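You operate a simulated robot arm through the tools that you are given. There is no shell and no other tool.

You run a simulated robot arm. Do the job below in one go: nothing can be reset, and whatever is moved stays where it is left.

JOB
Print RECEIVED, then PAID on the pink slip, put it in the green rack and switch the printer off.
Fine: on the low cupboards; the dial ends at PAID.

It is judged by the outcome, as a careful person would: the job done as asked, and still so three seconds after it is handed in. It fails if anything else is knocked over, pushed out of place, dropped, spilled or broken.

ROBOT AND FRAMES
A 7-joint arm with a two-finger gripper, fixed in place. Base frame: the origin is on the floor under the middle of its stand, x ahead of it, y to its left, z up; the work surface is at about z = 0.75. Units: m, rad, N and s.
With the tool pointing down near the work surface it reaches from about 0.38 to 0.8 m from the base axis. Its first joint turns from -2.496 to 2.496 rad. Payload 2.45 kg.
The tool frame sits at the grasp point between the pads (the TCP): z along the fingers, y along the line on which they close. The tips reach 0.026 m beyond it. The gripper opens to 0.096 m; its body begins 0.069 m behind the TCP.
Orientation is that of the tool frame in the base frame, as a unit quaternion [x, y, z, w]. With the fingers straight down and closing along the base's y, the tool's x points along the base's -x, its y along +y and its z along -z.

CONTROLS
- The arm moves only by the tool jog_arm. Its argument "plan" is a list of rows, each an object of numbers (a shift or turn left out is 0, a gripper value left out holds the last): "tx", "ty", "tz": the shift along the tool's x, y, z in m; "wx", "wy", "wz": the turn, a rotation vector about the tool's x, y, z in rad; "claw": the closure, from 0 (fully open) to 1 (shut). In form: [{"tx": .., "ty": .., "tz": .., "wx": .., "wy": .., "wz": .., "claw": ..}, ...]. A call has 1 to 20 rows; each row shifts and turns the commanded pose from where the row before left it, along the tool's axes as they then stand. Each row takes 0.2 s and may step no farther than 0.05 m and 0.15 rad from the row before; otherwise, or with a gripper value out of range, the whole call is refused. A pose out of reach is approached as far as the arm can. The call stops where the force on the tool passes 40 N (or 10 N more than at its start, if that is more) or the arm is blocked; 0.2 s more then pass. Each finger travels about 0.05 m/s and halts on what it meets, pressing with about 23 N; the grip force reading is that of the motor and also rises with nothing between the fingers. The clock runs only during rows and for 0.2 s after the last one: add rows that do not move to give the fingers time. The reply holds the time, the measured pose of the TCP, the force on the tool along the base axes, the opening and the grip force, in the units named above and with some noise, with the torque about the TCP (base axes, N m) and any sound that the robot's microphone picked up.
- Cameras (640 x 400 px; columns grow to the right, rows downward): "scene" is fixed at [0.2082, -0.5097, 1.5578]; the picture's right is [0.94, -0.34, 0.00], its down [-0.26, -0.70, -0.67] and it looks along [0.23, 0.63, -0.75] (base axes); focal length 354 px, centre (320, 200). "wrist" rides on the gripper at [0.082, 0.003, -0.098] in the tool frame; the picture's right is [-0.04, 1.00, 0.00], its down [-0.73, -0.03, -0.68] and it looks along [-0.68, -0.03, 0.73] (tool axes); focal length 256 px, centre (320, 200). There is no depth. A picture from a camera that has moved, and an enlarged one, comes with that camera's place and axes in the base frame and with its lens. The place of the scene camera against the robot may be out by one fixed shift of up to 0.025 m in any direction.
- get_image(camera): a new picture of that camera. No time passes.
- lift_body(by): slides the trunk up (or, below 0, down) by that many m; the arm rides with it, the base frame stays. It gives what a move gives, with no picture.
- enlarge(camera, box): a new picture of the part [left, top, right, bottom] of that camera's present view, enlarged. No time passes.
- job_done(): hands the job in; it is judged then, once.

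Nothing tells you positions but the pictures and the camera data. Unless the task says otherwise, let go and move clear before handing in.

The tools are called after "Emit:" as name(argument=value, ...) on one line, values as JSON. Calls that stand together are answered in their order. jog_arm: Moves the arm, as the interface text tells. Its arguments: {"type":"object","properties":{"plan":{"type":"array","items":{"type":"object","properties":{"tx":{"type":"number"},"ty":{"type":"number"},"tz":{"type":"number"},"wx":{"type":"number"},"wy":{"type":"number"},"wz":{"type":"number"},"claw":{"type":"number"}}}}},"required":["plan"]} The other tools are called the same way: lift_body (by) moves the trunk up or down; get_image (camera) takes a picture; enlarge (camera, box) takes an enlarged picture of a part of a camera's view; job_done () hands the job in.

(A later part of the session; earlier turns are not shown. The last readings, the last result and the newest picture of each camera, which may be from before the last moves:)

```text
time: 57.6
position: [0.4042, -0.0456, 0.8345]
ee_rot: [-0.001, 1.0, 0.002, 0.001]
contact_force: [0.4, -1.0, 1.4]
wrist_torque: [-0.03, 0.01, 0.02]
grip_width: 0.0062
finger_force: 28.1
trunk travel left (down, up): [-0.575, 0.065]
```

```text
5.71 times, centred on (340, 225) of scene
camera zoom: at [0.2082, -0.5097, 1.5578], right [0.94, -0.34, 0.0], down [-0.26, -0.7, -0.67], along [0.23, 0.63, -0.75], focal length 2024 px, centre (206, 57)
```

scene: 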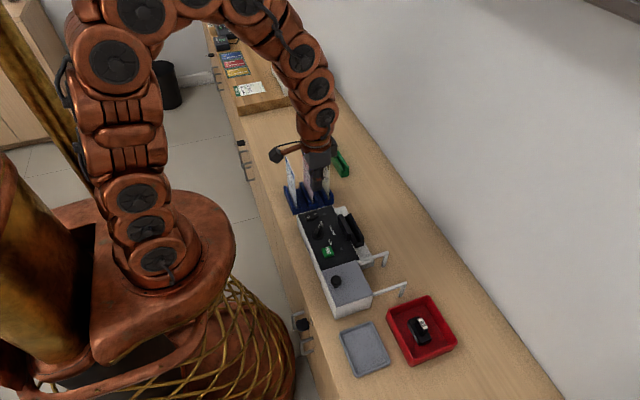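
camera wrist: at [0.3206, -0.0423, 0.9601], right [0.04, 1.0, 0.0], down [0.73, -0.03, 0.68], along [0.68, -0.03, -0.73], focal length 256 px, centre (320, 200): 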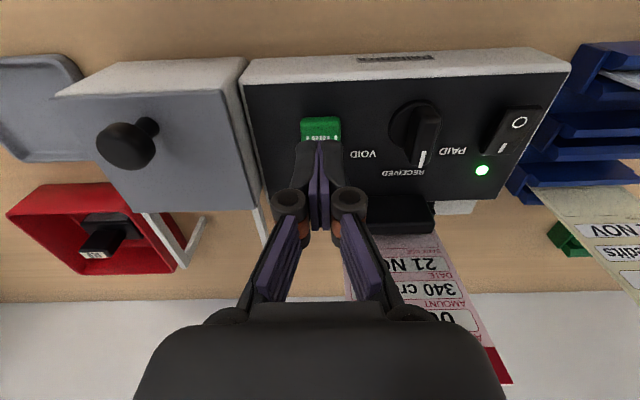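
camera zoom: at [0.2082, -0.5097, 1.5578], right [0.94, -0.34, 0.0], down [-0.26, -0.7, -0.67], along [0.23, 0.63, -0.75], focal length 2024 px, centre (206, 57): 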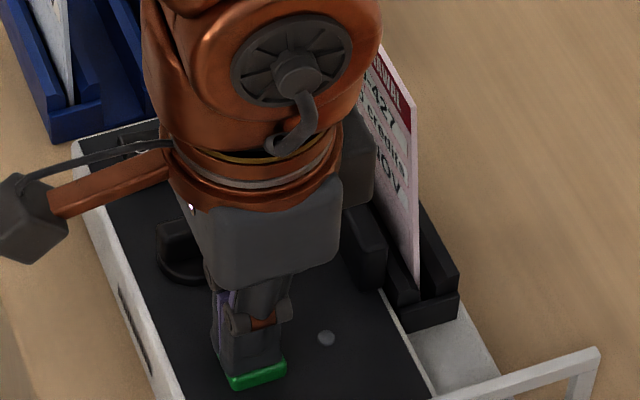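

Emit:
jog_arm(plan=[{"tz": 0.001}, {}])

Emit:
jog_arm(plan=[{"tz": 0.001}, {}])

```text
time: 58.2
position: [0.403, -0.0462, 0.8351]
ee_rot: [0.0, 1.0, 0.001, 0.001]
contact_force: [-0.1, -0.1, 1.6]
wrist_torque: [0.02, 0.01, 0.03]
grip_width: 0.0061
finger_force: 28.6
trunk travel left (down, up): [-0.575, 0.065]
```

```text
time: 58.8
position: [0.4047, -0.0452, 0.835]
ee_rot: [-0.001, 1.0, 0.001, 0.001]
contact_force: [-0.7, 0.7, 1.6]
wrist_torque: [-0.03, 0.05, -0.05]
grip_width: 0.0058
finger_force: 28.4
trunk travel left (down, up): [-0.575, 0.065]
heard: click
```

I heard a click. Checking the lamps and the slip before lifting.

Emit:
enlarge(camera="scene", box=[300, 190, 380, 260])

Emit:
jog_arm(plan=[{"tz": -0.01}, {"tz": -0.03}, {"tz": -0.03}, {}, {}])

Emit:
get_image(camera="wrist")

Emit:
enlarge(camera="scene", box=[300, 190, 380, 260])

```text
5.71 times, centred on (340, 225) of scene
camera zoom: at [0.2082, -0.5097, 1.5578], right [0.94, -0.34, 0.0], down [-0.26, -0.7, -0.67], along [0.23, 0.63, -0.75], focal length 2024 px, centre (206, 57)
```

zoom: 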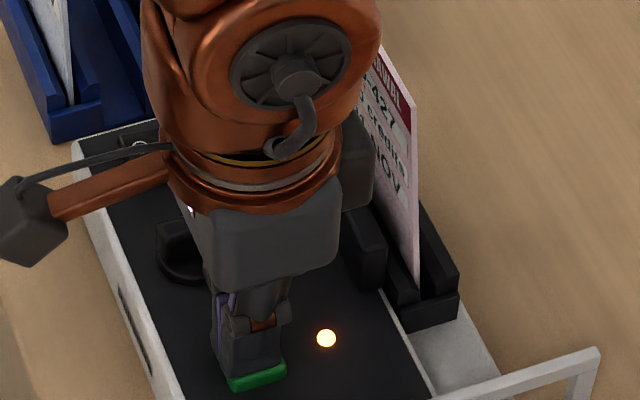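

```text
time: 60.0
position: [0.4049, -0.0438, 0.9038]
ee_rot: [0.0, 1.0, 0.001, 0.002]
contact_force: [-0.2, -0.1, 0.6]
wrist_torque: [-0.02, -0.05, 0.02]
grip_width: 0.0
finger_force: 28.8
trunk travel left (down, up): [-0.575, 0.065]
```

```text
taken
camera wrist: at [0.3222, -0.0416, 1.0016], right [0.04, 1.0, 0.0], down [0.73, -0.03, 0.68], along [0.68, -0.02, -0.73], focal length 256 px, centre (320, 200)
```

wrist: 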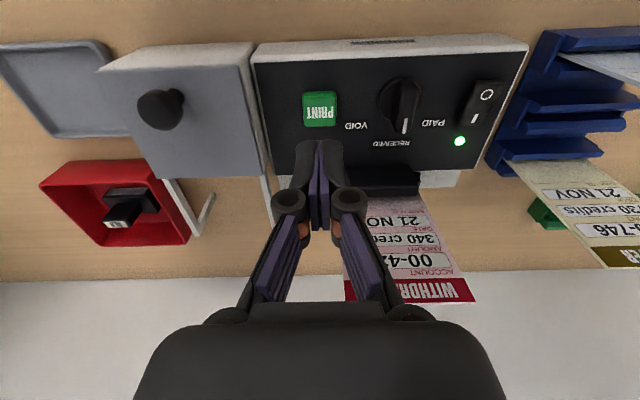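

```text
5.71 times, centred on (340, 225) of scene
camera zoom: at [0.2082, -0.5097, 1.5578], right [0.94, -0.34, 0.0], down [-0.26, -0.7, -0.67], along [0.23, 0.63, -0.75], focal length 2024 px, centre (206, 57)
```

zoom: 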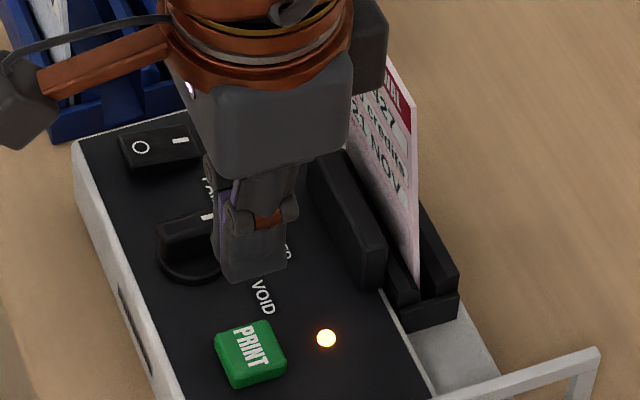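

An amber lamp came on, probably meaning it's busy printing. I'll wait a few seconds and look again.

Emit:
jog_arm(plan=[{"tz": -0.03}, {"tz": -0.03}, {}, {}, {}, {}, {}, {}, {}, {}])

Emit:
enlarge(camera="scene", box=[300, 190, 380, 260])

```text
time: 62.2
position: [0.4057, -0.0452, 0.9648]
ee_rot: [-0.002, 1.0, 0.0, 0.001]
contact_force: [0.1, -0.2, -0.5]
wrist_torque: [0.0, 0.02, 0.04]
grip_width: 0.0002
finger_force: 28.5
trunk travel left (down, up): [-0.575, 0.065]
```

```text
5.71 times, centred on (340, 225) of scene
camera zoom: at [0.2082, -0.5097, 1.5578], right [0.94, -0.34, 0.0], down [-0.26, -0.7, -0.67], along [0.23, 0.63, -0.75], focal length 2024 px, centre (206, 57)
```

zoom: 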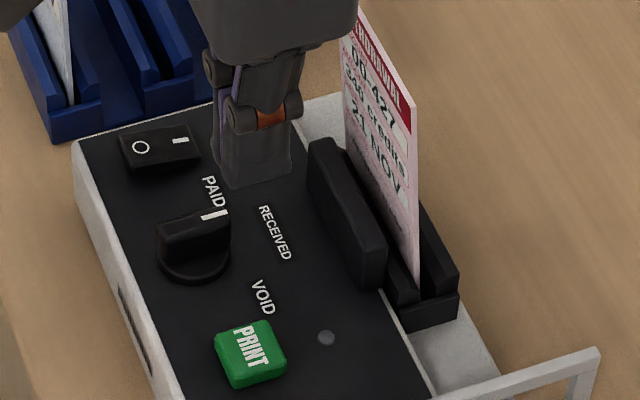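

The amber lamp has gone out. Before printing again I want to be sure RECEIVED is really on the slip, so I'll re-grip the slip, lift it a little, and look at its face.

Emit:
jog_arm(plan=[{"tz": -0.04}, {"tz": -0.03}, {"wz": 0.1428, "claw": 0.48}, {"wz": 0.1428}, {"wz": 0.1428}, {"wz": 0.1428}, {"wz": 0.1428}, {"wz": 0.1428}, {"wz": 0.1428}, {"wz": 0.1428}, {"wz": 0.1428}, {"wz": 0.1428}, {"wz": 0.1428}, {"ty": 0.03, "tx": 0.02}, {"ty": 0.03, "tx": 0.02}, {"ty": 0.0293, "tx": 0.015}, {}, {}])

Emit:
get_image(camera="wrist")

Emit:
enlarge(camera="scene", box=[300, 190, 380, 260])

```text
time: 66.0
position: [0.4934, 0.0085, 1.0323]
ee_rot: [0.706, 0.708, 0.002, 0.0]
contact_force: [0.1, -0.9, -0.3]
wrist_torque: [0.0, -0.01, 0.02]
grip_width: 0.05
finger_force: 0.1
trunk travel left (down, up): [-0.575, 0.065]
```

```text
taken
camera wrist: at [0.495, 0.0909, 1.1312], right [1.0, -0.04, 0.0], down [-0.03, -0.73, 0.68], along [-0.02, -0.68, -0.74], focal length 256 px, centre (320, 200)
```

wrist: 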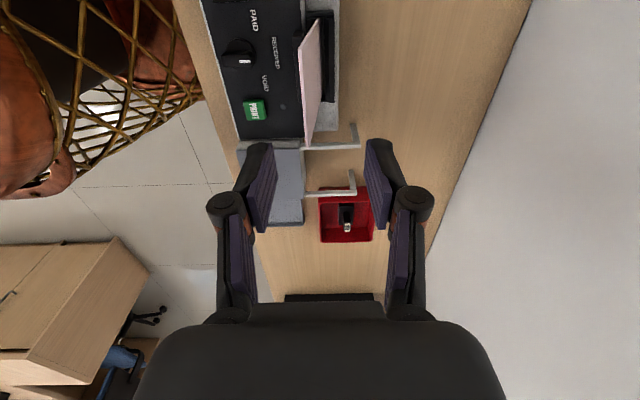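

```text
5.71 times, centred on (340, 225) of scene
camera zoom: at [0.2082, -0.5097, 1.5578], right [0.94, -0.34, 0.0], down [-0.26, -0.7, -0.67], along [0.23, 0.63, -0.75], focal length 2024 px, centre (206, 57)
```

zoom: 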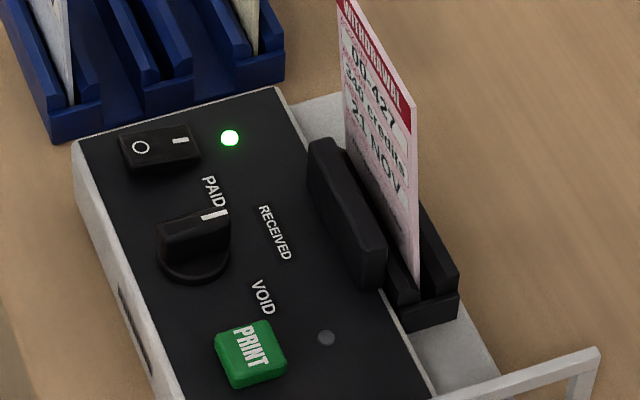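

Emit:
jog_arm(plan=[{"tz": 0.04}, {"tz": 0.03}, {"tz": 0.03}, {"tz": 0.01}, {}, {}])

Emit:
enlarge(camera="wrist", box=[200, 60, 440, 210])

Emit:
enlarge(camera="scene", box=[310, 160, 390, 230])

```text
time: 67.4
position: [0.4908, 0.0104, 0.9231]
ee_rot: [0.707, 0.707, 0.001, 0.001]
contact_force: [-0.2, 1.0, 0.0]
wrist_torque: [0.02, 0.0, -0.04]
grip_width: 0.0499
finger_force: 0.0
trunk travel left (down, up): [-0.575, 0.065]
```

```text
2.67 times, centred on (320, 135) of wrist
camera zoom: at [0.4939, 0.0921, 1.0214], right [1.0, -0.04, 0.0], down [-0.03, -0.73, 0.68], along [-0.02, -0.68, -0.74], focal length 683 px, centre (320, 373)
```

zoom: 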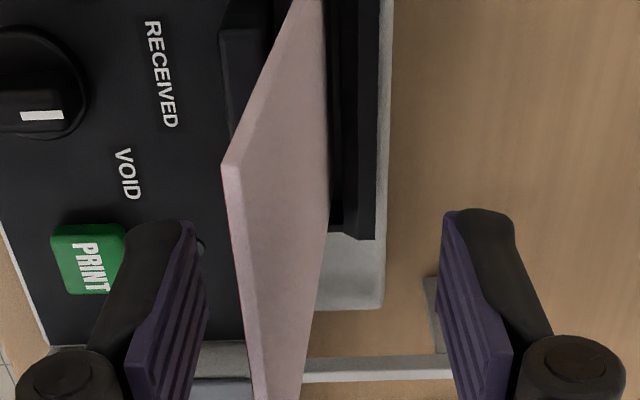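

```text
5.71 times, centred on (350, 195) of scene
camera zoom: at [0.2082, -0.5097, 1.5578], right [0.94, -0.34, 0.0], down [-0.26, -0.7, -0.67], along [0.23, 0.63, -0.75], focal length 2024 px, centre (149, 229)
```

zoom: 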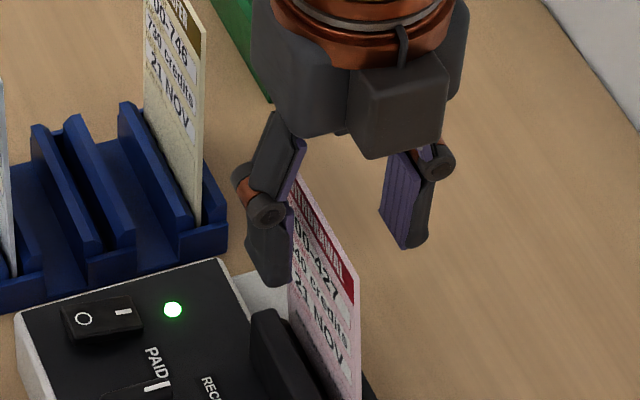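

The slip is between the fingers. Going down to the earlier grip height and closing slowly.

Emit:
jog_arm(plan=[{"tz": 0.01, "ty": 0.001}, {"tz": 0.01}, {}, {"claw": 0.6}, {"claw": 0.7}, {"claw": 0.8}, {"claw": 0.9}, {"claw": 1.0}, {}, {}, {}])

Emit:
enlarge(camera="wrist", box=[200, 60, 440, 210])

Emit:
enlarge(camera="scene", box=[310, 170, 390, 240])

```text
time: 69.8
position: [0.4941, 0.009, 0.9045]
ee_rot: [0.707, 0.707, 0.001, -0.001]
contact_force: [0.1, 0.2, 0.1]
wrist_torque: [-0.03, 0.04, -0.01]
grip_width: 0.0059
finger_force: 22.6
trunk travel left (down, up): [-0.575, 0.065]
```

```text
2.67 times, centred on (320, 135) of wrist
camera zoom: at [0.4956, 0.0908, 1.0018], right [1.0, -0.04, 0.0], down [-0.03, -0.73, 0.68], along [-0.02, -0.68, -0.74], focal length 683 px, centre (320, 373)
```

zoom: 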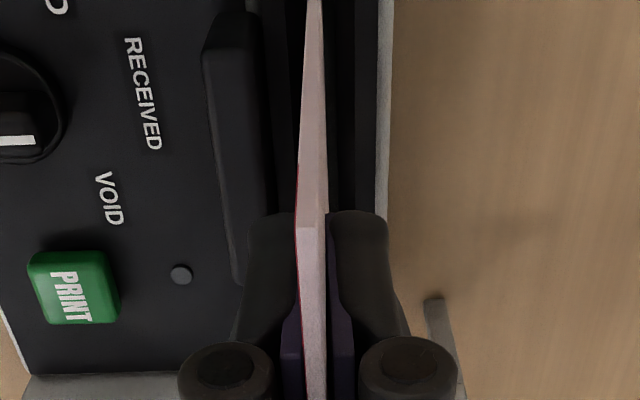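

```text
5.71 times, centred on (350, 205) of scene
camera zoom: at [0.2082, -0.5097, 1.5578], right [0.94, -0.34, 0.0], down [-0.26, -0.7, -0.67], along [0.23, 0.63, -0.75], focal length 2024 px, centre (149, 171)
```

zoom: 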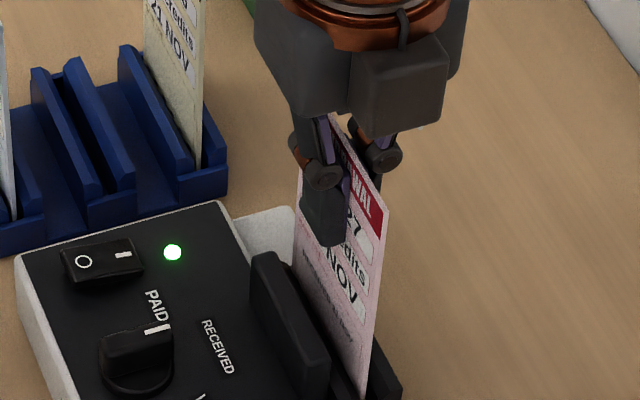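

Gripped upright again, and the grip height matches the first one. Lifting the slip to look at its face.

Emit:
jog_arm(plan=[{"tz": -0.01}, {"tz": -0.02}, {"tz": -0.03}, {"tz": -0.03}, {}, {}])

Emit:
enlarge(camera="scene", box=[330, 150, 378, 225])

Emit:
enlarge(camera="scene", box=[336, 180, 368, 220])

```text
time: 71.2
position: [0.4943, 0.0083, 0.9927]
ee_rot: [0.707, 0.707, 0.002, 0.001]
contact_force: [0.7, -0.5, 0.7]
wrist_torque: [0.01, 0.01, 0.01]
grip_width: 0.0063
finger_force: 22.3
trunk travel left (down, up): [-0.575, 0.065]
```

```text
5.33 times, centred on (354, 188) of scene
camera zoom: at [0.2082, -0.5097, 1.5578], right [0.94, -0.34, 0.0], down [-0.26, -0.7, -0.67], along [0.23, 0.63, -0.75], focal length 1890 px, centre (139, 267)
```

zoom: 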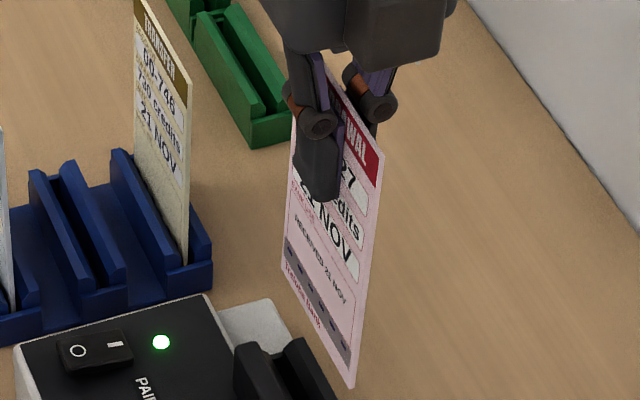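

```text
10.00 times, centred on (352, 200) of scene
camera zoom: at [0.2082, -0.5097, 1.5578], right [0.94, -0.34, 0.0], down [-0.26, -0.7, -0.67], along [0.23, 0.63, -0.75], focal length 3543 px, centre (0, 200)
```

zoom: 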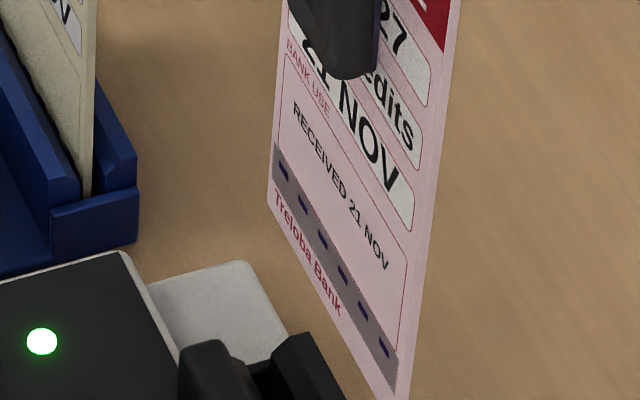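

"RECEIVED 21 NOV" is printed in the Bank Use box. Now I'll put the slip back into the slot, checking alignment first.

Emit:
enlarge(camera="wrist", box=[270, 10, 366, 70])

Emit:
jog_arm(plan=[{"tz": 0.02}, {"tz": 0.012}, {}, {}])

Emit:
enlarge(camera="wrist", box=[270, 10, 366, 70])

```text
6.67 times, centred on (318, 40) of wrist
camera zoom: at [0.4965, 0.0908, 1.0918], right [1.0, -0.04, 0.0], down [-0.03, -0.73, 0.68], along [-0.03, -0.68, -0.74], focal length 1707 px, centre (333, 1267)
```

zoom: 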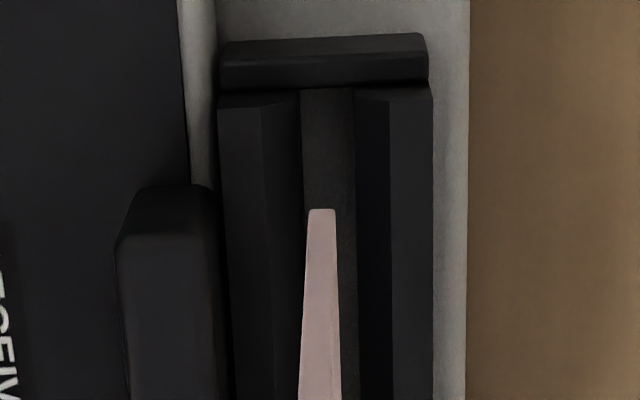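

```text
time: 72.2
position: [0.4941, 0.0087, 0.9621]
ee_rot: [0.707, 0.708, 0.002, 0.0]
contact_force: [-0.7, 0.0, -0.5]
wrist_torque: [0.01, -0.02, 0.0]
grip_width: 0.0059
finger_force: 23.5
trunk travel left (down, up): [-0.575, 0.065]
```

```text
6.67 times, centred on (318, 40) of wrist
camera zoom: at [0.4955, 0.0904, 1.06], right [1.0, -0.04, 0.0], down [-0.03, -0.73, 0.68], along [-0.02, -0.68, -0.74], focal length 1707 px, centre (333, 1267)
```

zoom: 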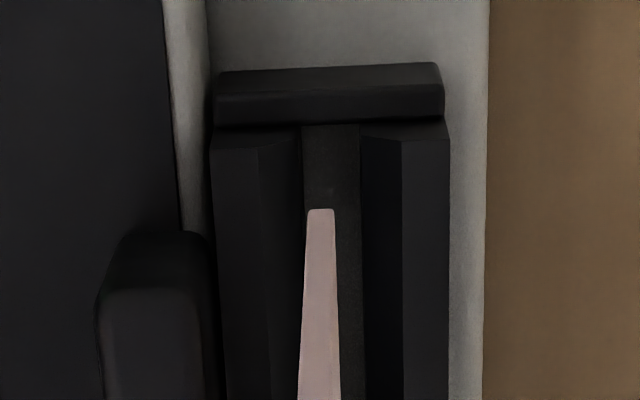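

Emit:
jog_arm(plan=[{"ty": 0.0013, "tx": 0.001}, {"tz": 0.01}, {"tz": 0.01}, {"tz": 0.01}, {"tz": 0.008}, {}, {}])

Emit:
enlarge(camera="wrist", box=[270, 10, 366, 70])

Emit:
enlarge(camera="scene", box=[320, 190, 384, 250])

```text
time: 73.8
position: [0.4963, 0.0108, 0.9235]
ee_rot: [0.707, 0.708, 0.001, -0.001]
contact_force: [0.2, -0.7, 0.2]
wrist_torque: [-0.05, -0.02, -0.02]
grip_width: 0.006
finger_force: 23.0
trunk travel left (down, up): [-0.575, 0.065]
```

```text
6.67 times, centred on (318, 40) of wrist
camera zoom: at [0.4983, 0.0925, 1.0222], right [1.0, -0.04, 0.0], down [-0.03, -0.73, 0.68], along [-0.02, -0.68, -0.74], focal length 1707 px, centre (333, 1267)
```

zoom: 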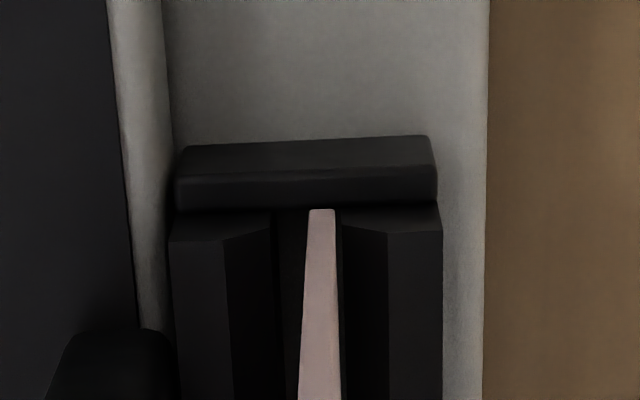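

```text
6.67 times, centred on (352, 220) of scene
camera zoom: at [0.2082, -0.5097, 1.5578], right [0.94, -0.34, 0.0], down [-0.26, -0.7, -0.67], along [0.23, 0.63, -0.75], focal length 2362 px, centre (107, 67)
```

zoom: 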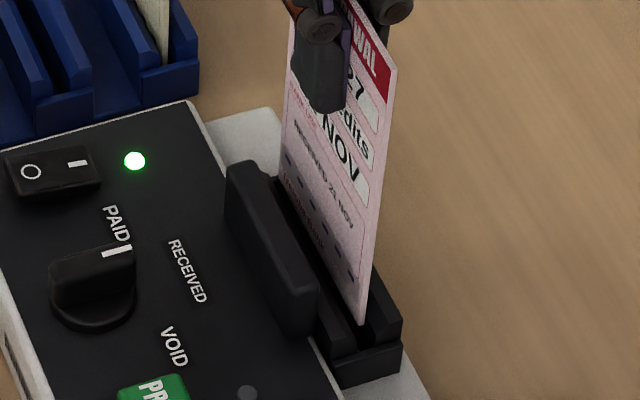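

Emit:
jog_arm(plan=[{"ty": -0.0012}, {"tz": 0.006}, {"tz": 0.006}, {"tz": 0.004}, {"tz": 0.002}, {"tz": 0.002}, {}])

Emit:
enlarge(camera="wrist", box=[270, 10, 366, 70])

Emit:
enlarge(camera="scene", box=[320, 190, 384, 250])

```text
time: 75.4
position: [0.4943, 0.01, 0.9047]
ee_rot: [0.707, 0.708, 0.002, 0.001]
contact_force: [0.2, -7.2, 19.8]
wrist_torque: [0.08, -0.05, -0.01]
grip_width: 0.006
finger_force: 22.7
trunk travel left (down, up): [-0.575, 0.065]
```

```text
6.67 times, centred on (318, 40) of wrist
camera zoom: at [0.4955, 0.0923, 1.0026], right [1.0, -0.04, 0.0], down [-0.03, -0.74, 0.68], along [-0.02, -0.68, -0.74], focal length 1707 px, centre (333, 1267)
```

zoom: 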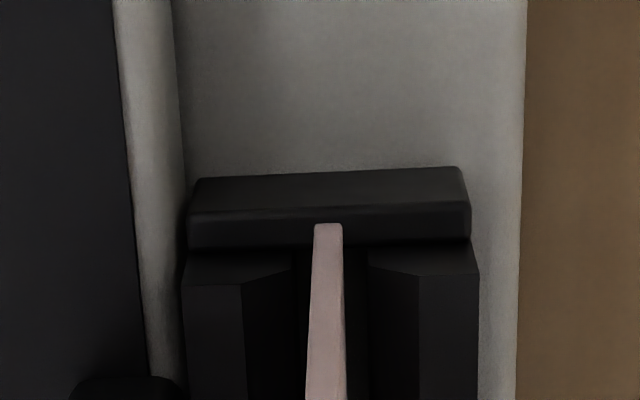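

```text
6.67 times, centred on (352, 220) of scene
camera zoom: at [0.2082, -0.5097, 1.5578], right [0.94, -0.34, 0.0], down [-0.26, -0.7, -0.67], along [0.23, 0.63, -0.75], focal length 2362 px, centre (107, 67)
```

zoom: 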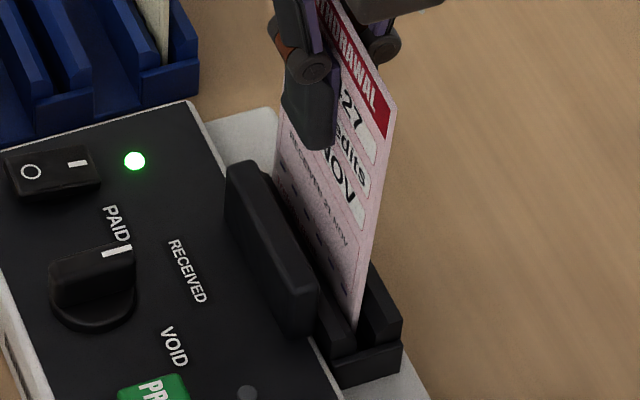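

The slip's +y corner is catching on the slot's end piece instead of going in. I'll lift back up and check how the slip sits in the grip.

Emit:
jog_arm(plan=[{"tz": -0.01}, {"tz": -0.02}, {"tz": -0.02}, {"tz": -0.01}, {}, {}])

Emit:
enlarge(camera="wrist", box=[270, 10, 366, 70])

Emit:
enlarge(camera="scene", box=[320, 160, 384, 250])

Emit:
get_image(camera="wrist")

```text
time: 76.8
position: [0.4951, 0.0111, 0.9627]
ee_rot: [0.706, 0.708, 0.0, 0.0]
contact_force: [0.0, -0.6, -0.1]
wrist_torque: [0.0, 0.04, 0.01]
grip_width: 0.0059
finger_force: 22.7
trunk travel left (down, up): [-0.575, 0.065]
```

```text
6.67 times, centred on (318, 40) of wrist
camera zoom: at [0.4964, 0.0928, 1.0617], right [1.0, -0.04, 0.0], down [-0.03, -0.73, 0.68], along [-0.02, -0.68, -0.74], focal length 1707 px, centre (333, 1267)
```

zoom: 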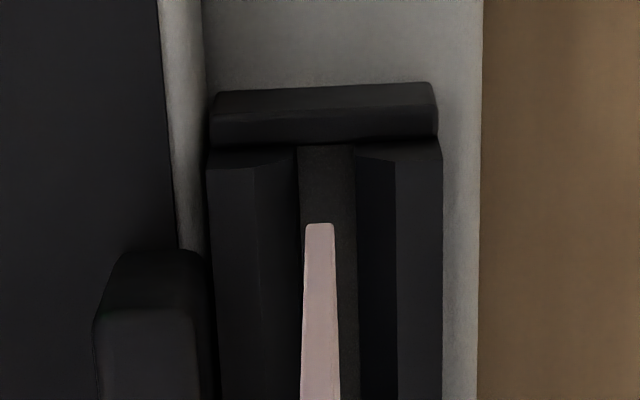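

```text
4.44 times, centred on (352, 205) of scene
camera zoom: at [0.2082, -0.5097, 1.5578], right [0.94, -0.34, 0.0], down [-0.26, -0.7, -0.67], along [0.23, 0.63, -0.75], focal length 1575 px, centre (178, 178)
```

zoom: 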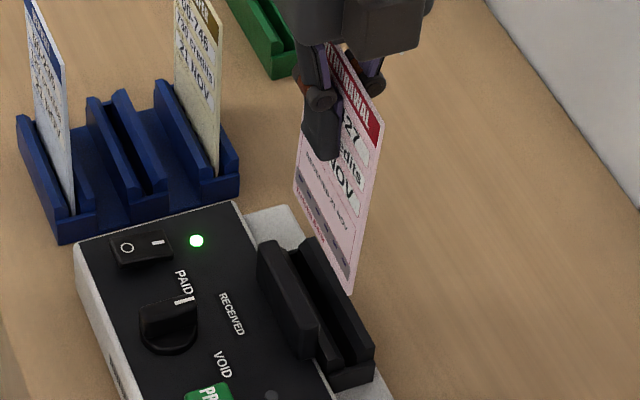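

```text
taken
camera wrist: at [0.4964, 0.0928, 1.0617], right [1.0, -0.04, 0.0], down [-0.03, -0.73, 0.68], along [-0.02, -0.68, -0.74], focal length 256 px, centre (320, 200)
```

wrist: 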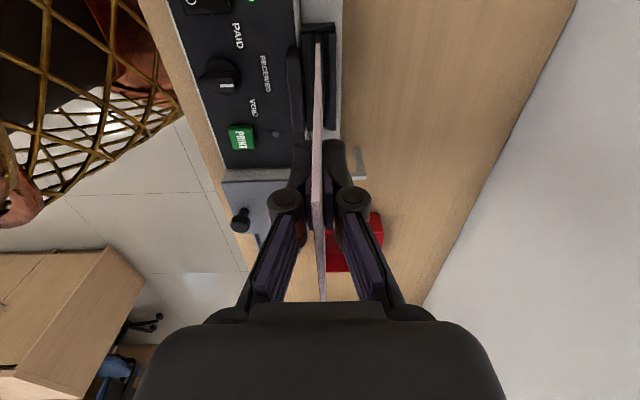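

Emit:
enlarge(camera="scene", box=[336, 165, 368, 215])

Emit:
enlarge(camera="wrist", box=[280, 150, 360, 310])

```text
8.00 times, centred on (352, 190) of scene
camera zoom: at [0.2082, -0.5097, 1.5578], right [0.94, -0.34, 0.0], down [-0.26, -0.7, -0.67], along [0.23, 0.63, -0.75], focal length 2834 px, centre (64, 280)
```

zoom: 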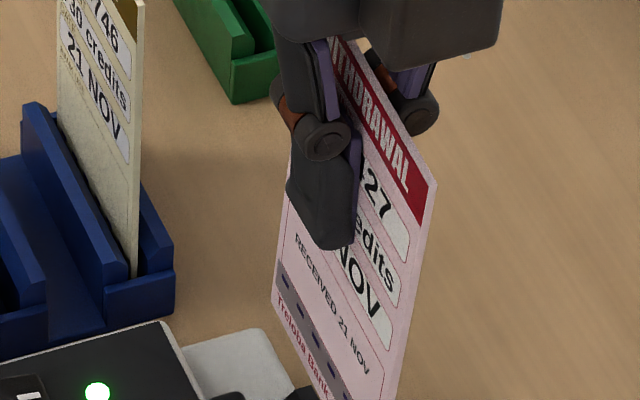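

```text
2.50 times, centred on (320, 230) of wrist
camera zoom: at [0.4964, 0.0928, 1.0617], right [1.0, -0.04, 0.0], down [-0.03, -0.73, 0.68], along [-0.02, -0.68, -0.74], focal length 640 px, centre (320, 125)
```

zoom: 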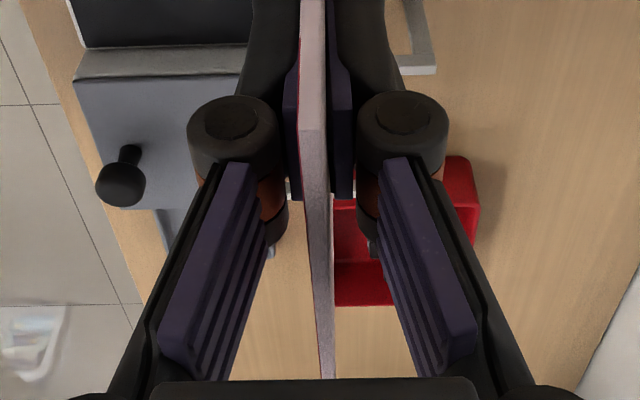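

The slip got pushed up and turned about 4.7° in the grip. I'll tilt the gripper the same amount the other way so the slip's bottom is level again, then re-align it a bit further toward −y before lowering.

Emit:
jog_arm(plan=[{"tz": -0.02}, {"wy": -0.0415}, {"wy": -0.0415}, {}, {}])

Emit:
get_image(camera="wrist")

Emit:
enlarge(camera="wrist", box=[270, 10, 366, 70])

Emit:
enlarge(camera="scene", box=[320, 155, 384, 235])

```text
time: 78.0
position: [0.4947, 0.0098, 0.9835]
ee_rot: [0.706, 0.707, -0.027, 0.03]
contact_force: [0.1, 0.4, -0.8]
wrist_torque: [0.0, 0.02, 0.01]
grip_width: 0.006
finger_force: 23.4
trunk travel left (down, up): [-0.575, 0.065]
```

```text
taken
camera wrist: at [0.496, 0.0998, 1.0749], right [1.0, -0.04, 0.01], down [-0.03, -0.68, 0.74], along [-0.02, -0.74, -0.68], focal length 256 px, centre (320, 200)
```

wrist: 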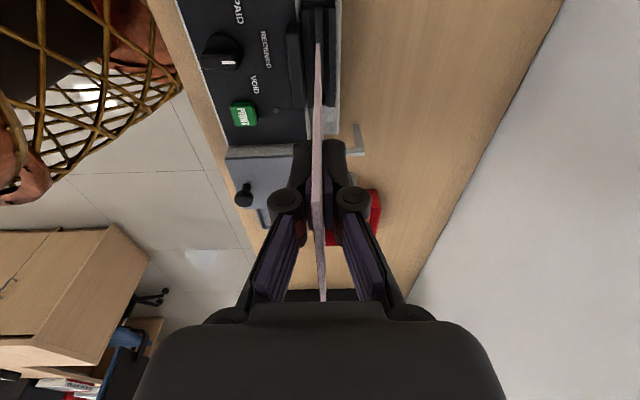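

```text
6.67 times, centred on (318, 40) of wrist
camera zoom: at [0.496, 0.0998, 1.0749], right [1.0, -0.04, 0.01], down [-0.03, -0.68, 0.74], along [-0.02, -0.74, -0.68], focal length 1707 px, centre (333, 1267)
```

zoom: 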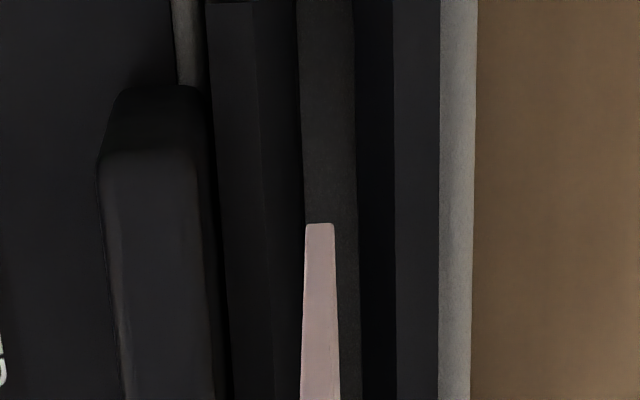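

```text
5.00 times, centred on (352, 195) of scene
camera zoom: at [0.2082, -0.5097, 1.5578], right [0.94, -0.34, 0.0], down [-0.26, -0.7, -0.67], along [0.23, 0.63, -0.75], focal length 1771 px, centre (160, 225)
```

zoom: 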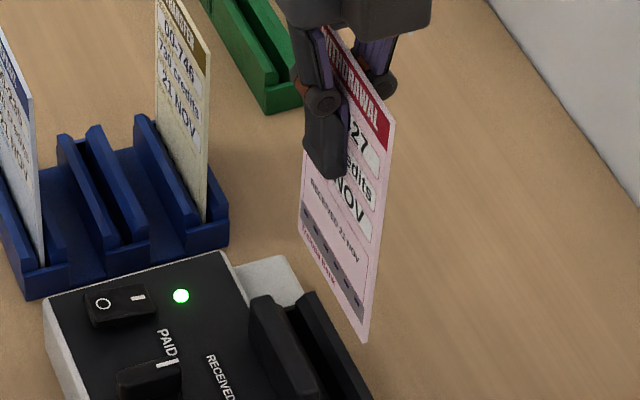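

The slip is level again. Shifting +5.5 mm in y and 1 mm in x, then going straight down (compensating for the tilt) to just above the rails.

Emit:
jog_arm(plan=[{"tx": 0.0055, "ty": 0.001}, {"tz": 0.02, "tx": 0.00166}, {"tz": 0.02, "tx": 0.00166}, {}, {}])

Emit:
enlarge(camera="wrist", box=[270, 0, 366, 60])

Emit:
enlarge(camera="scene", box=[320, 180, 384, 250])

```text
time: 79.2
position: [0.4942, 0.0156, 0.9435]
ee_rot: [0.706, 0.707, -0.028, 0.029]
contact_force: [0.4, -0.9, -0.2]
wrist_torque: [-0.04, 0.03, 0.0]
grip_width: 0.0061
finger_force: 23.1
trunk travel left (down, up): [-0.575, 0.065]
```

```text
6.67 times, centred on (318, 30) of wrist
camera zoom: at [0.4972, 0.105, 1.0346], right [1.0, -0.04, 0.01], down [-0.03, -0.68, 0.74], along [-0.02, -0.74, -0.68], focal length 1707 px, centre (333, 1333)
```

zoom: 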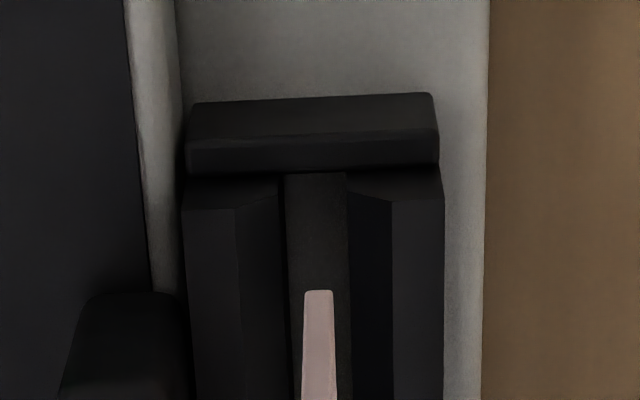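

```text
5.71 times, centred on (352, 215) of scene
camera zoom: at [0.2082, -0.5097, 1.5578], right [0.94, -0.34, 0.0], down [-0.26, -0.7, -0.67], along [0.23, 0.63, -0.75], focal length 2024 px, centre (137, 114)
```

zoom: 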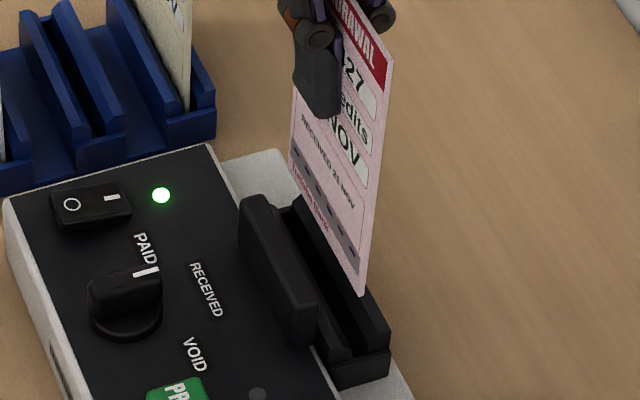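

Emit:
enlarge(camera="scene", box=[348, 228, 372, 248])

```text
16.00 times, centred on (360, 238) of scene
camera zoom: at [0.2082, -0.5097, 1.5578], right [0.94, -0.34, 0.0], down [-0.26, -0.7, -0.67], along [0.23, 0.63, -0.75], focal length 5669 px, centre (-320, -408)
```

zoom: 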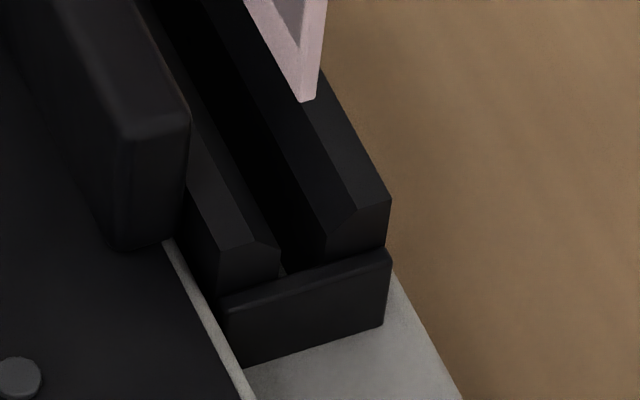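

The slot's inner ends are at about y≈-0.042 and 0.048, so the slip should sit about 2.5 mm further toward −y to be centred. Adjusting and lowering slowly.

Emit:
jog_arm(plan=[{"tx": -0.0027, "ty": -0.0005}, {"tz": 0.01, "tx": 0.00083}, {"tz": 0.01, "tx": 0.00083}, {"tz": 0.01, "tx": 0.00083}, {}, {}])

Emit:
enlarge(camera="wrist", box=[270, 0, 366, 60])

Emit:
enlarge(camera="scene", box=[336, 218, 376, 248])

```text
time: 80.6
position: [0.495, 0.0127, 0.9135]
ee_rot: [0.706, 0.707, -0.028, 0.03]
contact_force: [-0.4, 0.2, 0.3]
wrist_torque: [0.0, 0.0, 0.0]
grip_width: 0.0062
finger_force: 22.9
trunk travel left (down, up): [-0.575, 0.065]
```

```text
6.67 times, centred on (318, 30) of wrist
camera zoom: at [0.4975, 0.1025, 1.0046], right [1.0, -0.04, 0.01], down [-0.03, -0.68, 0.74], along [-0.02, -0.74, -0.68], focal length 1707 px, centre (333, 1333)
```

zoom: 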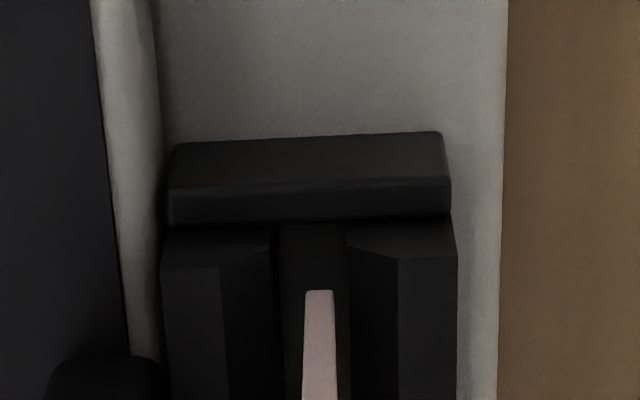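

```text
13.33 times, centred on (356, 233) of scene
camera zoom: at [0.2082, -0.5097, 1.5578], right [0.94, -0.34, 0.0], down [-0.26, -0.7, -0.67], along [0.23, 0.63, -0.75], focal length 4724 px, centre (-160, -240)
```

zoom: 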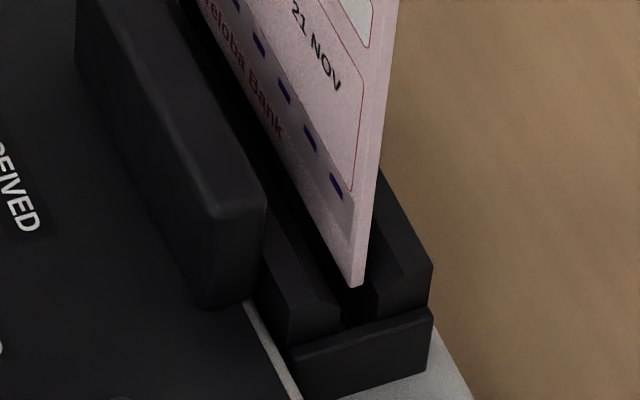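

Both ends now clear the end pieces. Continuing down to the floor.

Emit:
jog_arm(plan=[{"tz": 0.008, "tx": 0.00066}, {"tz": 0.006, "tx": 0.0005}, {"tz": 0.004, "tx": 0.00033}, {}, {}])

Emit:
enlarge(camera="wrist", box=[270, 0, 366, 60])

Emit:
enlarge(camera="scene", box=[336, 218, 376, 248])

```text
time: 81.8
position: [0.4954, 0.0136, 0.8946]
ee_rot: [0.706, 0.707, -0.029, 0.03]
contact_force: [-0.2, -0.3, -0.3]
wrist_torque: [0.0, 0.0, 0.02]
grip_width: 0.006
finger_force: 22.9
trunk travel left (down, up): [-0.575, 0.065]
```

```text
6.67 times, centred on (318, 30) of wrist
camera zoom: at [0.4975, 0.1034, 0.9863], right [1.0, -0.04, 0.01], down [-0.03, -0.68, 0.74], along [-0.03, -0.74, -0.68], focal length 1707 px, centre (333, 1333)
```

zoom: 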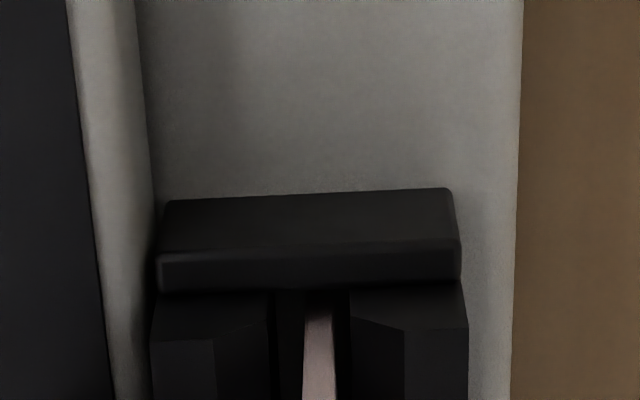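

```text
13.33 times, centred on (356, 233) of scene
camera zoom: at [0.2082, -0.5097, 1.5578], right [0.94, -0.34, 0.0], down [-0.26, -0.7, -0.67], along [0.23, 0.63, -0.75], focal length 4724 px, centre (-160, -240)
```

zoom: 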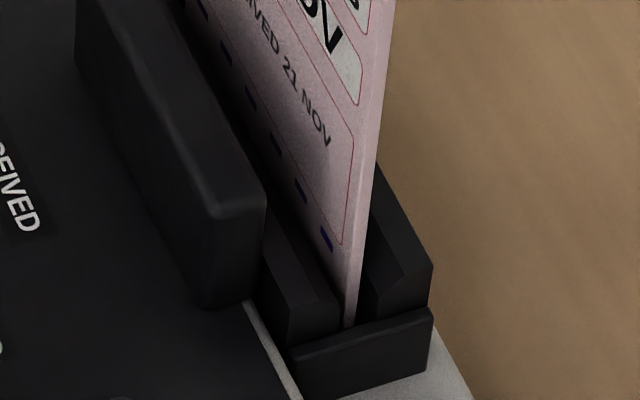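

Emit:
jog_arm(plan=[{"tz": 0.003, "tx": 0.00025}, {"tz": 0.002, "tx": 0.00017}, {"tz": 0.0015, "tx": 0.00012}, {}])

```text
time: 82.8
position: [0.4953, 0.0146, 0.8889]
ee_rot: [0.706, 0.707, -0.028, 0.03]
contact_force: [1.7, -0.8, 6.7]
wrist_torque: [0.15, -0.04, -0.02]
grip_width: 0.0061
finger_force: 22.4
trunk travel left (down, up): [-0.575, 0.065]
```

Seated on the floor (about 7 N). Releasing, rising, and straightening the gripper.

Emit:
jog_arm(plan=[{"tz": 0.0008}, {"claw": 0.9}, {"claw": 0.8}, {"claw": 0.7}, {"claw": 0.6}, {}, {"tz": -0.02}, {"tz": -0.03}, {"tz": -0.03}, {"wy": 0.0415}, {"wy": 0.0415}, {}, {}])

Emit:
get_image(camera="wrist")

Emit:
enlarge(camera="scene", box=[300, 180, 396, 260])

```text
time: 85.6
position: [0.4942, 0.019, 0.9668]
ee_rot: [0.706, 0.708, 0.002, 0.0]
contact_force: [-0.6, 0.1, 0.5]
wrist_torque: [0.0, -0.02, -0.01]
grip_width: 0.0383
finger_force: 0.1
trunk travel left (down, up): [-0.575, 0.065]
```

```text
taken
camera wrist: at [0.4965, 0.1016, 1.0651], right [1.0, -0.04, 0.0], down [-0.03, -0.73, 0.68], along [-0.02, -0.68, -0.74], focal length 256 px, centre (320, 200)
```

wrist: 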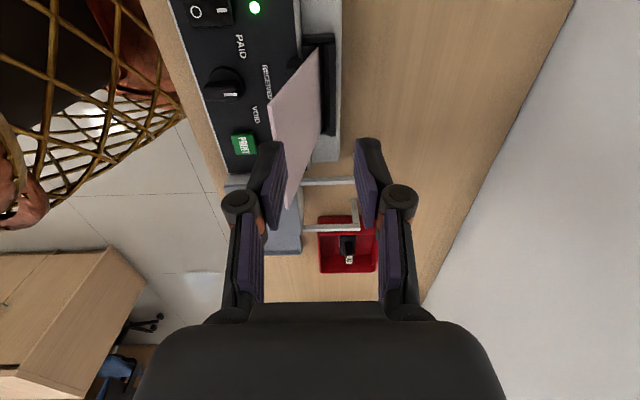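

```text
5.00 times, centred on (348, 220) of scene
camera zoom: at [0.2082, -0.5097, 1.5578], right [0.94, -0.34, 0.0], down [-0.26, -0.7, -0.67], along [0.23, 0.63, -0.75], focal length 1771 px, centre (180, 100)
```

zoom: 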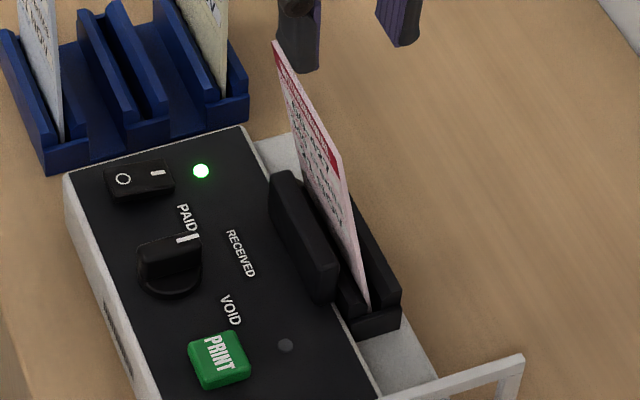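

The slip is back in the slot, leaning on the print head. Now I'll set the dial to PAID: raise, turn back, and go over the dial at about (0.399, 0.018).

Emit:
jog_arm(plan=[{"tz": -0.04}, {"tz": -0.03}, {"wz": -0.1428, "claw": 0.6}, {"wz": -0.1428}, {"wz": -0.1428}, {"wz": -0.1428}, {"wz": -0.1428}, {"wz": -0.1428}, {"wz": -0.1428}, {"wz": -0.1428}, {"wz": -0.1428}, {"wz": -0.1428}, {"wz": -0.1428}, {"tx": 0.04}, {"tx": 0.04}, {"tx": 0.0152, "ty": -0.001}, {}, {}])

Emit:
jog_arm(plan=[{"tz": 0.04}, {"tz": 0.04}, {"tz": 0.03}, {}, {}])

Emit:
enlarge(camera="wrist", box=[200, 30, 440, 180])

Emit:
enlarge(camera="scene", box=[280, 190, 392, 260])

```text
time: 89.4
position: [0.4004, 0.0172, 1.038]
ee_rot: [-0.002, 1.0, 0.002, 0.001]
contact_force: [-0.3, 0.7, 1.0]
wrist_torque: [0.01, 0.03, -0.01]
grip_width: 0.0383
finger_force: 0.0
trunk travel left (down, up): [-0.575, 0.065]
```

```text
time: 90.6
position: [0.3985, 0.0192, 0.9293]
ee_rot: [-0.001, 1.0, 0.001, 0.001]
contact_force: [-0.3, 0.1, -0.6]
wrist_torque: [-0.01, 0.03, -0.03]
grip_width: 0.0384
finger_force: 0.0
trunk travel left (down, up): [-0.575, 0.065]
```

```text
2.67 times, centred on (320, 105) of wrist
camera zoom: at [0.3165, 0.0225, 1.0276], right [0.04, 1.0, 0.0], down [0.73, -0.03, 0.68], along [0.68, -0.03, -0.73], focal length 683 px, centre (320, 453)
```

zoom: 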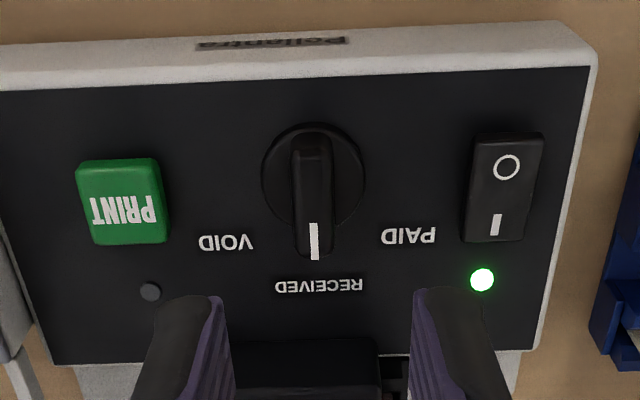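

```text
5.71 times, centred on (336, 225) of scene
camera zoom: at [0.2082, -0.5097, 1.5578], right [0.94, -0.34, 0.0], down [-0.26, -0.7, -0.67], along [0.23, 0.63, -0.75], focal length 2024 px, centre (229, 57)
```

zoom: 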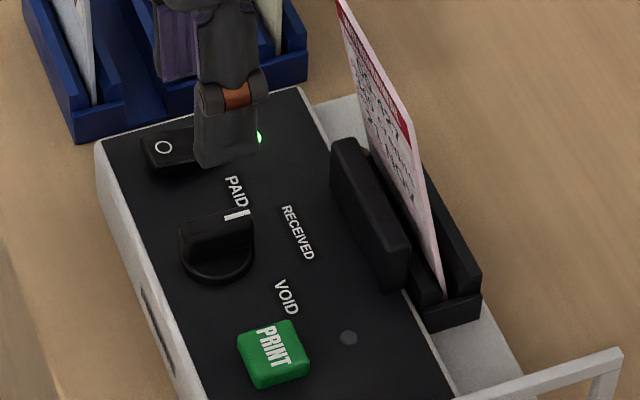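

The pointer is between the fingers once I shift 2.5 mm toward −y. Going down, gripping, then turning 50° anticlockwise to PAID.

Emit:
jog_arm(plan=[{"ty": -0.0025}, {"tz": 0.03}, {"tz": 0.03}, {"tz": 0.02}, {"tz": 0.006}, {}, {"claw": 0.8}, {"claw": 1.0}, {}, {}, {}])

Emit:
enlarge(camera="wrist", box=[240, 80, 400, 180])

Emit:
enlarge(camera="scene", box=[280, 190, 392, 260])

```text
time: 93.0
position: [0.3997, 0.0175, 0.842]
ee_rot: [0.0, 1.0, 0.001, 0.0]
contact_force: [-0.3, 21.0, -4.0]
wrist_torque: [0.52, -0.51, 0.03]
grip_width: 0.0129
finger_force: 39.5
trunk travel left (down, up): [-0.575, 0.065]
```

```text
4.00 times, centred on (320, 130) of wrist
camera zoom: at [0.3179, 0.0202, 0.9398], right [0.04, 1.0, 0.0], down [0.73, -0.03, 0.68], along [0.68, -0.03, -0.73], focal length 1024 px, centre (320, 480)
```

zoom: 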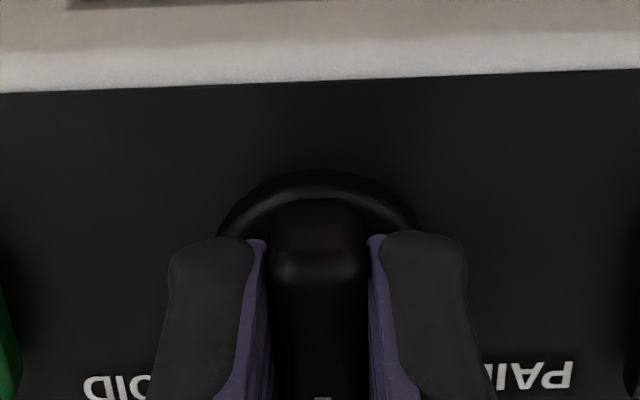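

```text
5.71 times, centred on (336, 225) of scene
camera zoom: at [0.2082, -0.5097, 1.5578], right [0.94, -0.34, 0.0], down [-0.26, -0.7, -0.67], along [0.23, 0.63, -0.75], focal length 2024 px, centre (229, 57)
```

zoom: 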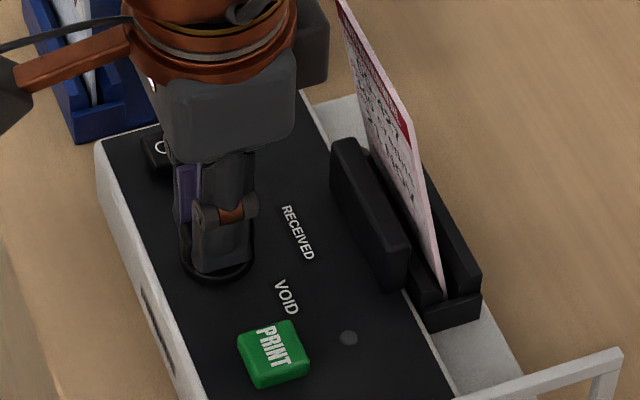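

The bar is held, but there's 21 N sideways. I'll centre over the dial's axis first to relieve that.

Emit:
jog_arm(plan=[{"ty": 0.001}, {"ty": 0.001, "tx": -0.0015}, {}, {}])

```text
time: 94.0
position: [0.4004, 0.0169, 0.8421]
ee_rot: [-0.001, 1.0, 0.001, 0.0]
contact_force: [-6.9, -12.8, -4.9]
wrist_torque: [-0.37, 0.28, 0.0]
grip_width: 0.0131
finger_force: 39.8
trunk travel left (down, up): [-0.575, 0.065]
```

Emit:
jog_arm(plan=[{"ty": -0.0007}, {"wz": -0.08}, {"wz": -0.12}, {"wz": -0.12}, {}])

```text
time: 95.2
position: [0.4004, 0.0163, 0.8409]
ee_rot: [-0.161, 0.987, 0.002, 0.002]
contact_force: [-8.6, -20.7, 5.2]
wrist_torque: [-0.68, 0.87, -0.05]
grip_width: 0.013
finger_force: 39.3
trunk travel left (down, up): [-0.575, 0.065]
```

Emit:
jog_arm(plan=[{"ty": -0.001}, {"wz": -0.1}, {"wz": -0.1}, {}])

```text
time: 96.2
position: [0.401, 0.0152, 0.8411]
ee_rot: [-0.259, 0.966, 0.0, 0.001]
contact_force: [-11.7, -15.5, 13.6]
wrist_torque: [-0.55, 0.59, -0.01]
grip_width: 0.0129
finger_force: 39.6
trunk travel left (down, up): [-0.575, 0.065]
```

Emit:
jog_arm(plan=[{"tx": 0.001, "ty": -0.0004, "tz": -0.0005}, {"wz": -0.1}, {"wz": -0.1}, {"wz": -0.08}, {}])

Emit:
enlarge(camera="wrist", box=[200, 60, 440, 210])

Emit:
enlarge(camera="scene", box=[280, 190, 392, 260])

```text
time: 97.4
position: [0.4016, 0.0155, 0.8414]
ee_rot: [-0.391, 0.92, 0.001, 0.001]
contact_force: [0.1, -4.0, -9.4]
wrist_torque: [0.29, -0.37, -0.04]
grip_width: 0.0129
finger_force: 39.7
trunk travel left (down, up): [-0.575, 0.065]
```

```text
2.67 times, centred on (320, 135) of wrist
camera zoom: at [0.3411, -0.0409, 0.9396], right [-0.69, 0.72, 0.0], down [0.53, 0.51, 0.68], along [0.49, 0.47, -0.73], focal length 683 px, centre (320, 373)
```

zoom: 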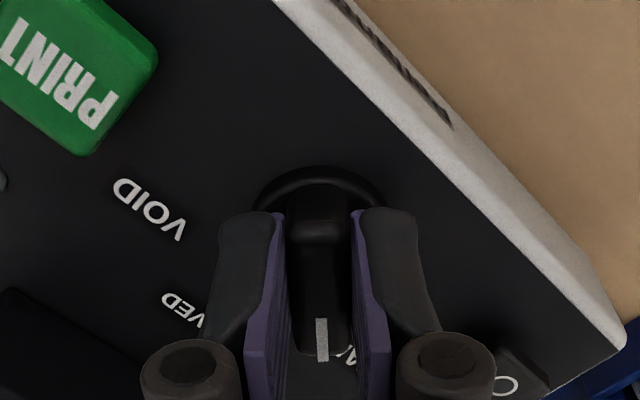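

```text
5.71 times, centred on (336, 225) of scene
camera zoom: at [0.2082, -0.5097, 1.5578], right [0.94, -0.34, 0.0], down [-0.26, -0.7, -0.67], along [0.23, 0.63, -0.75], focal length 2024 px, centre (229, 57)
```

zoom: 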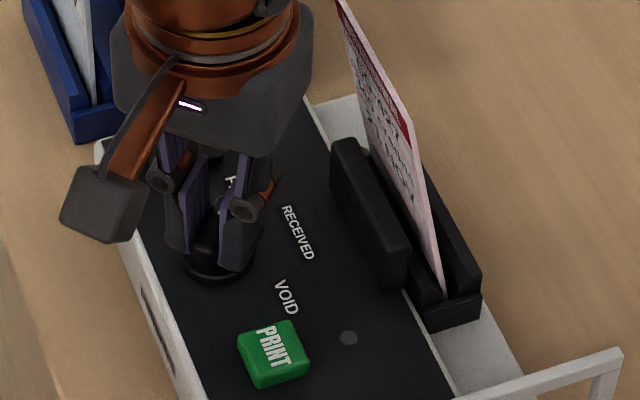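

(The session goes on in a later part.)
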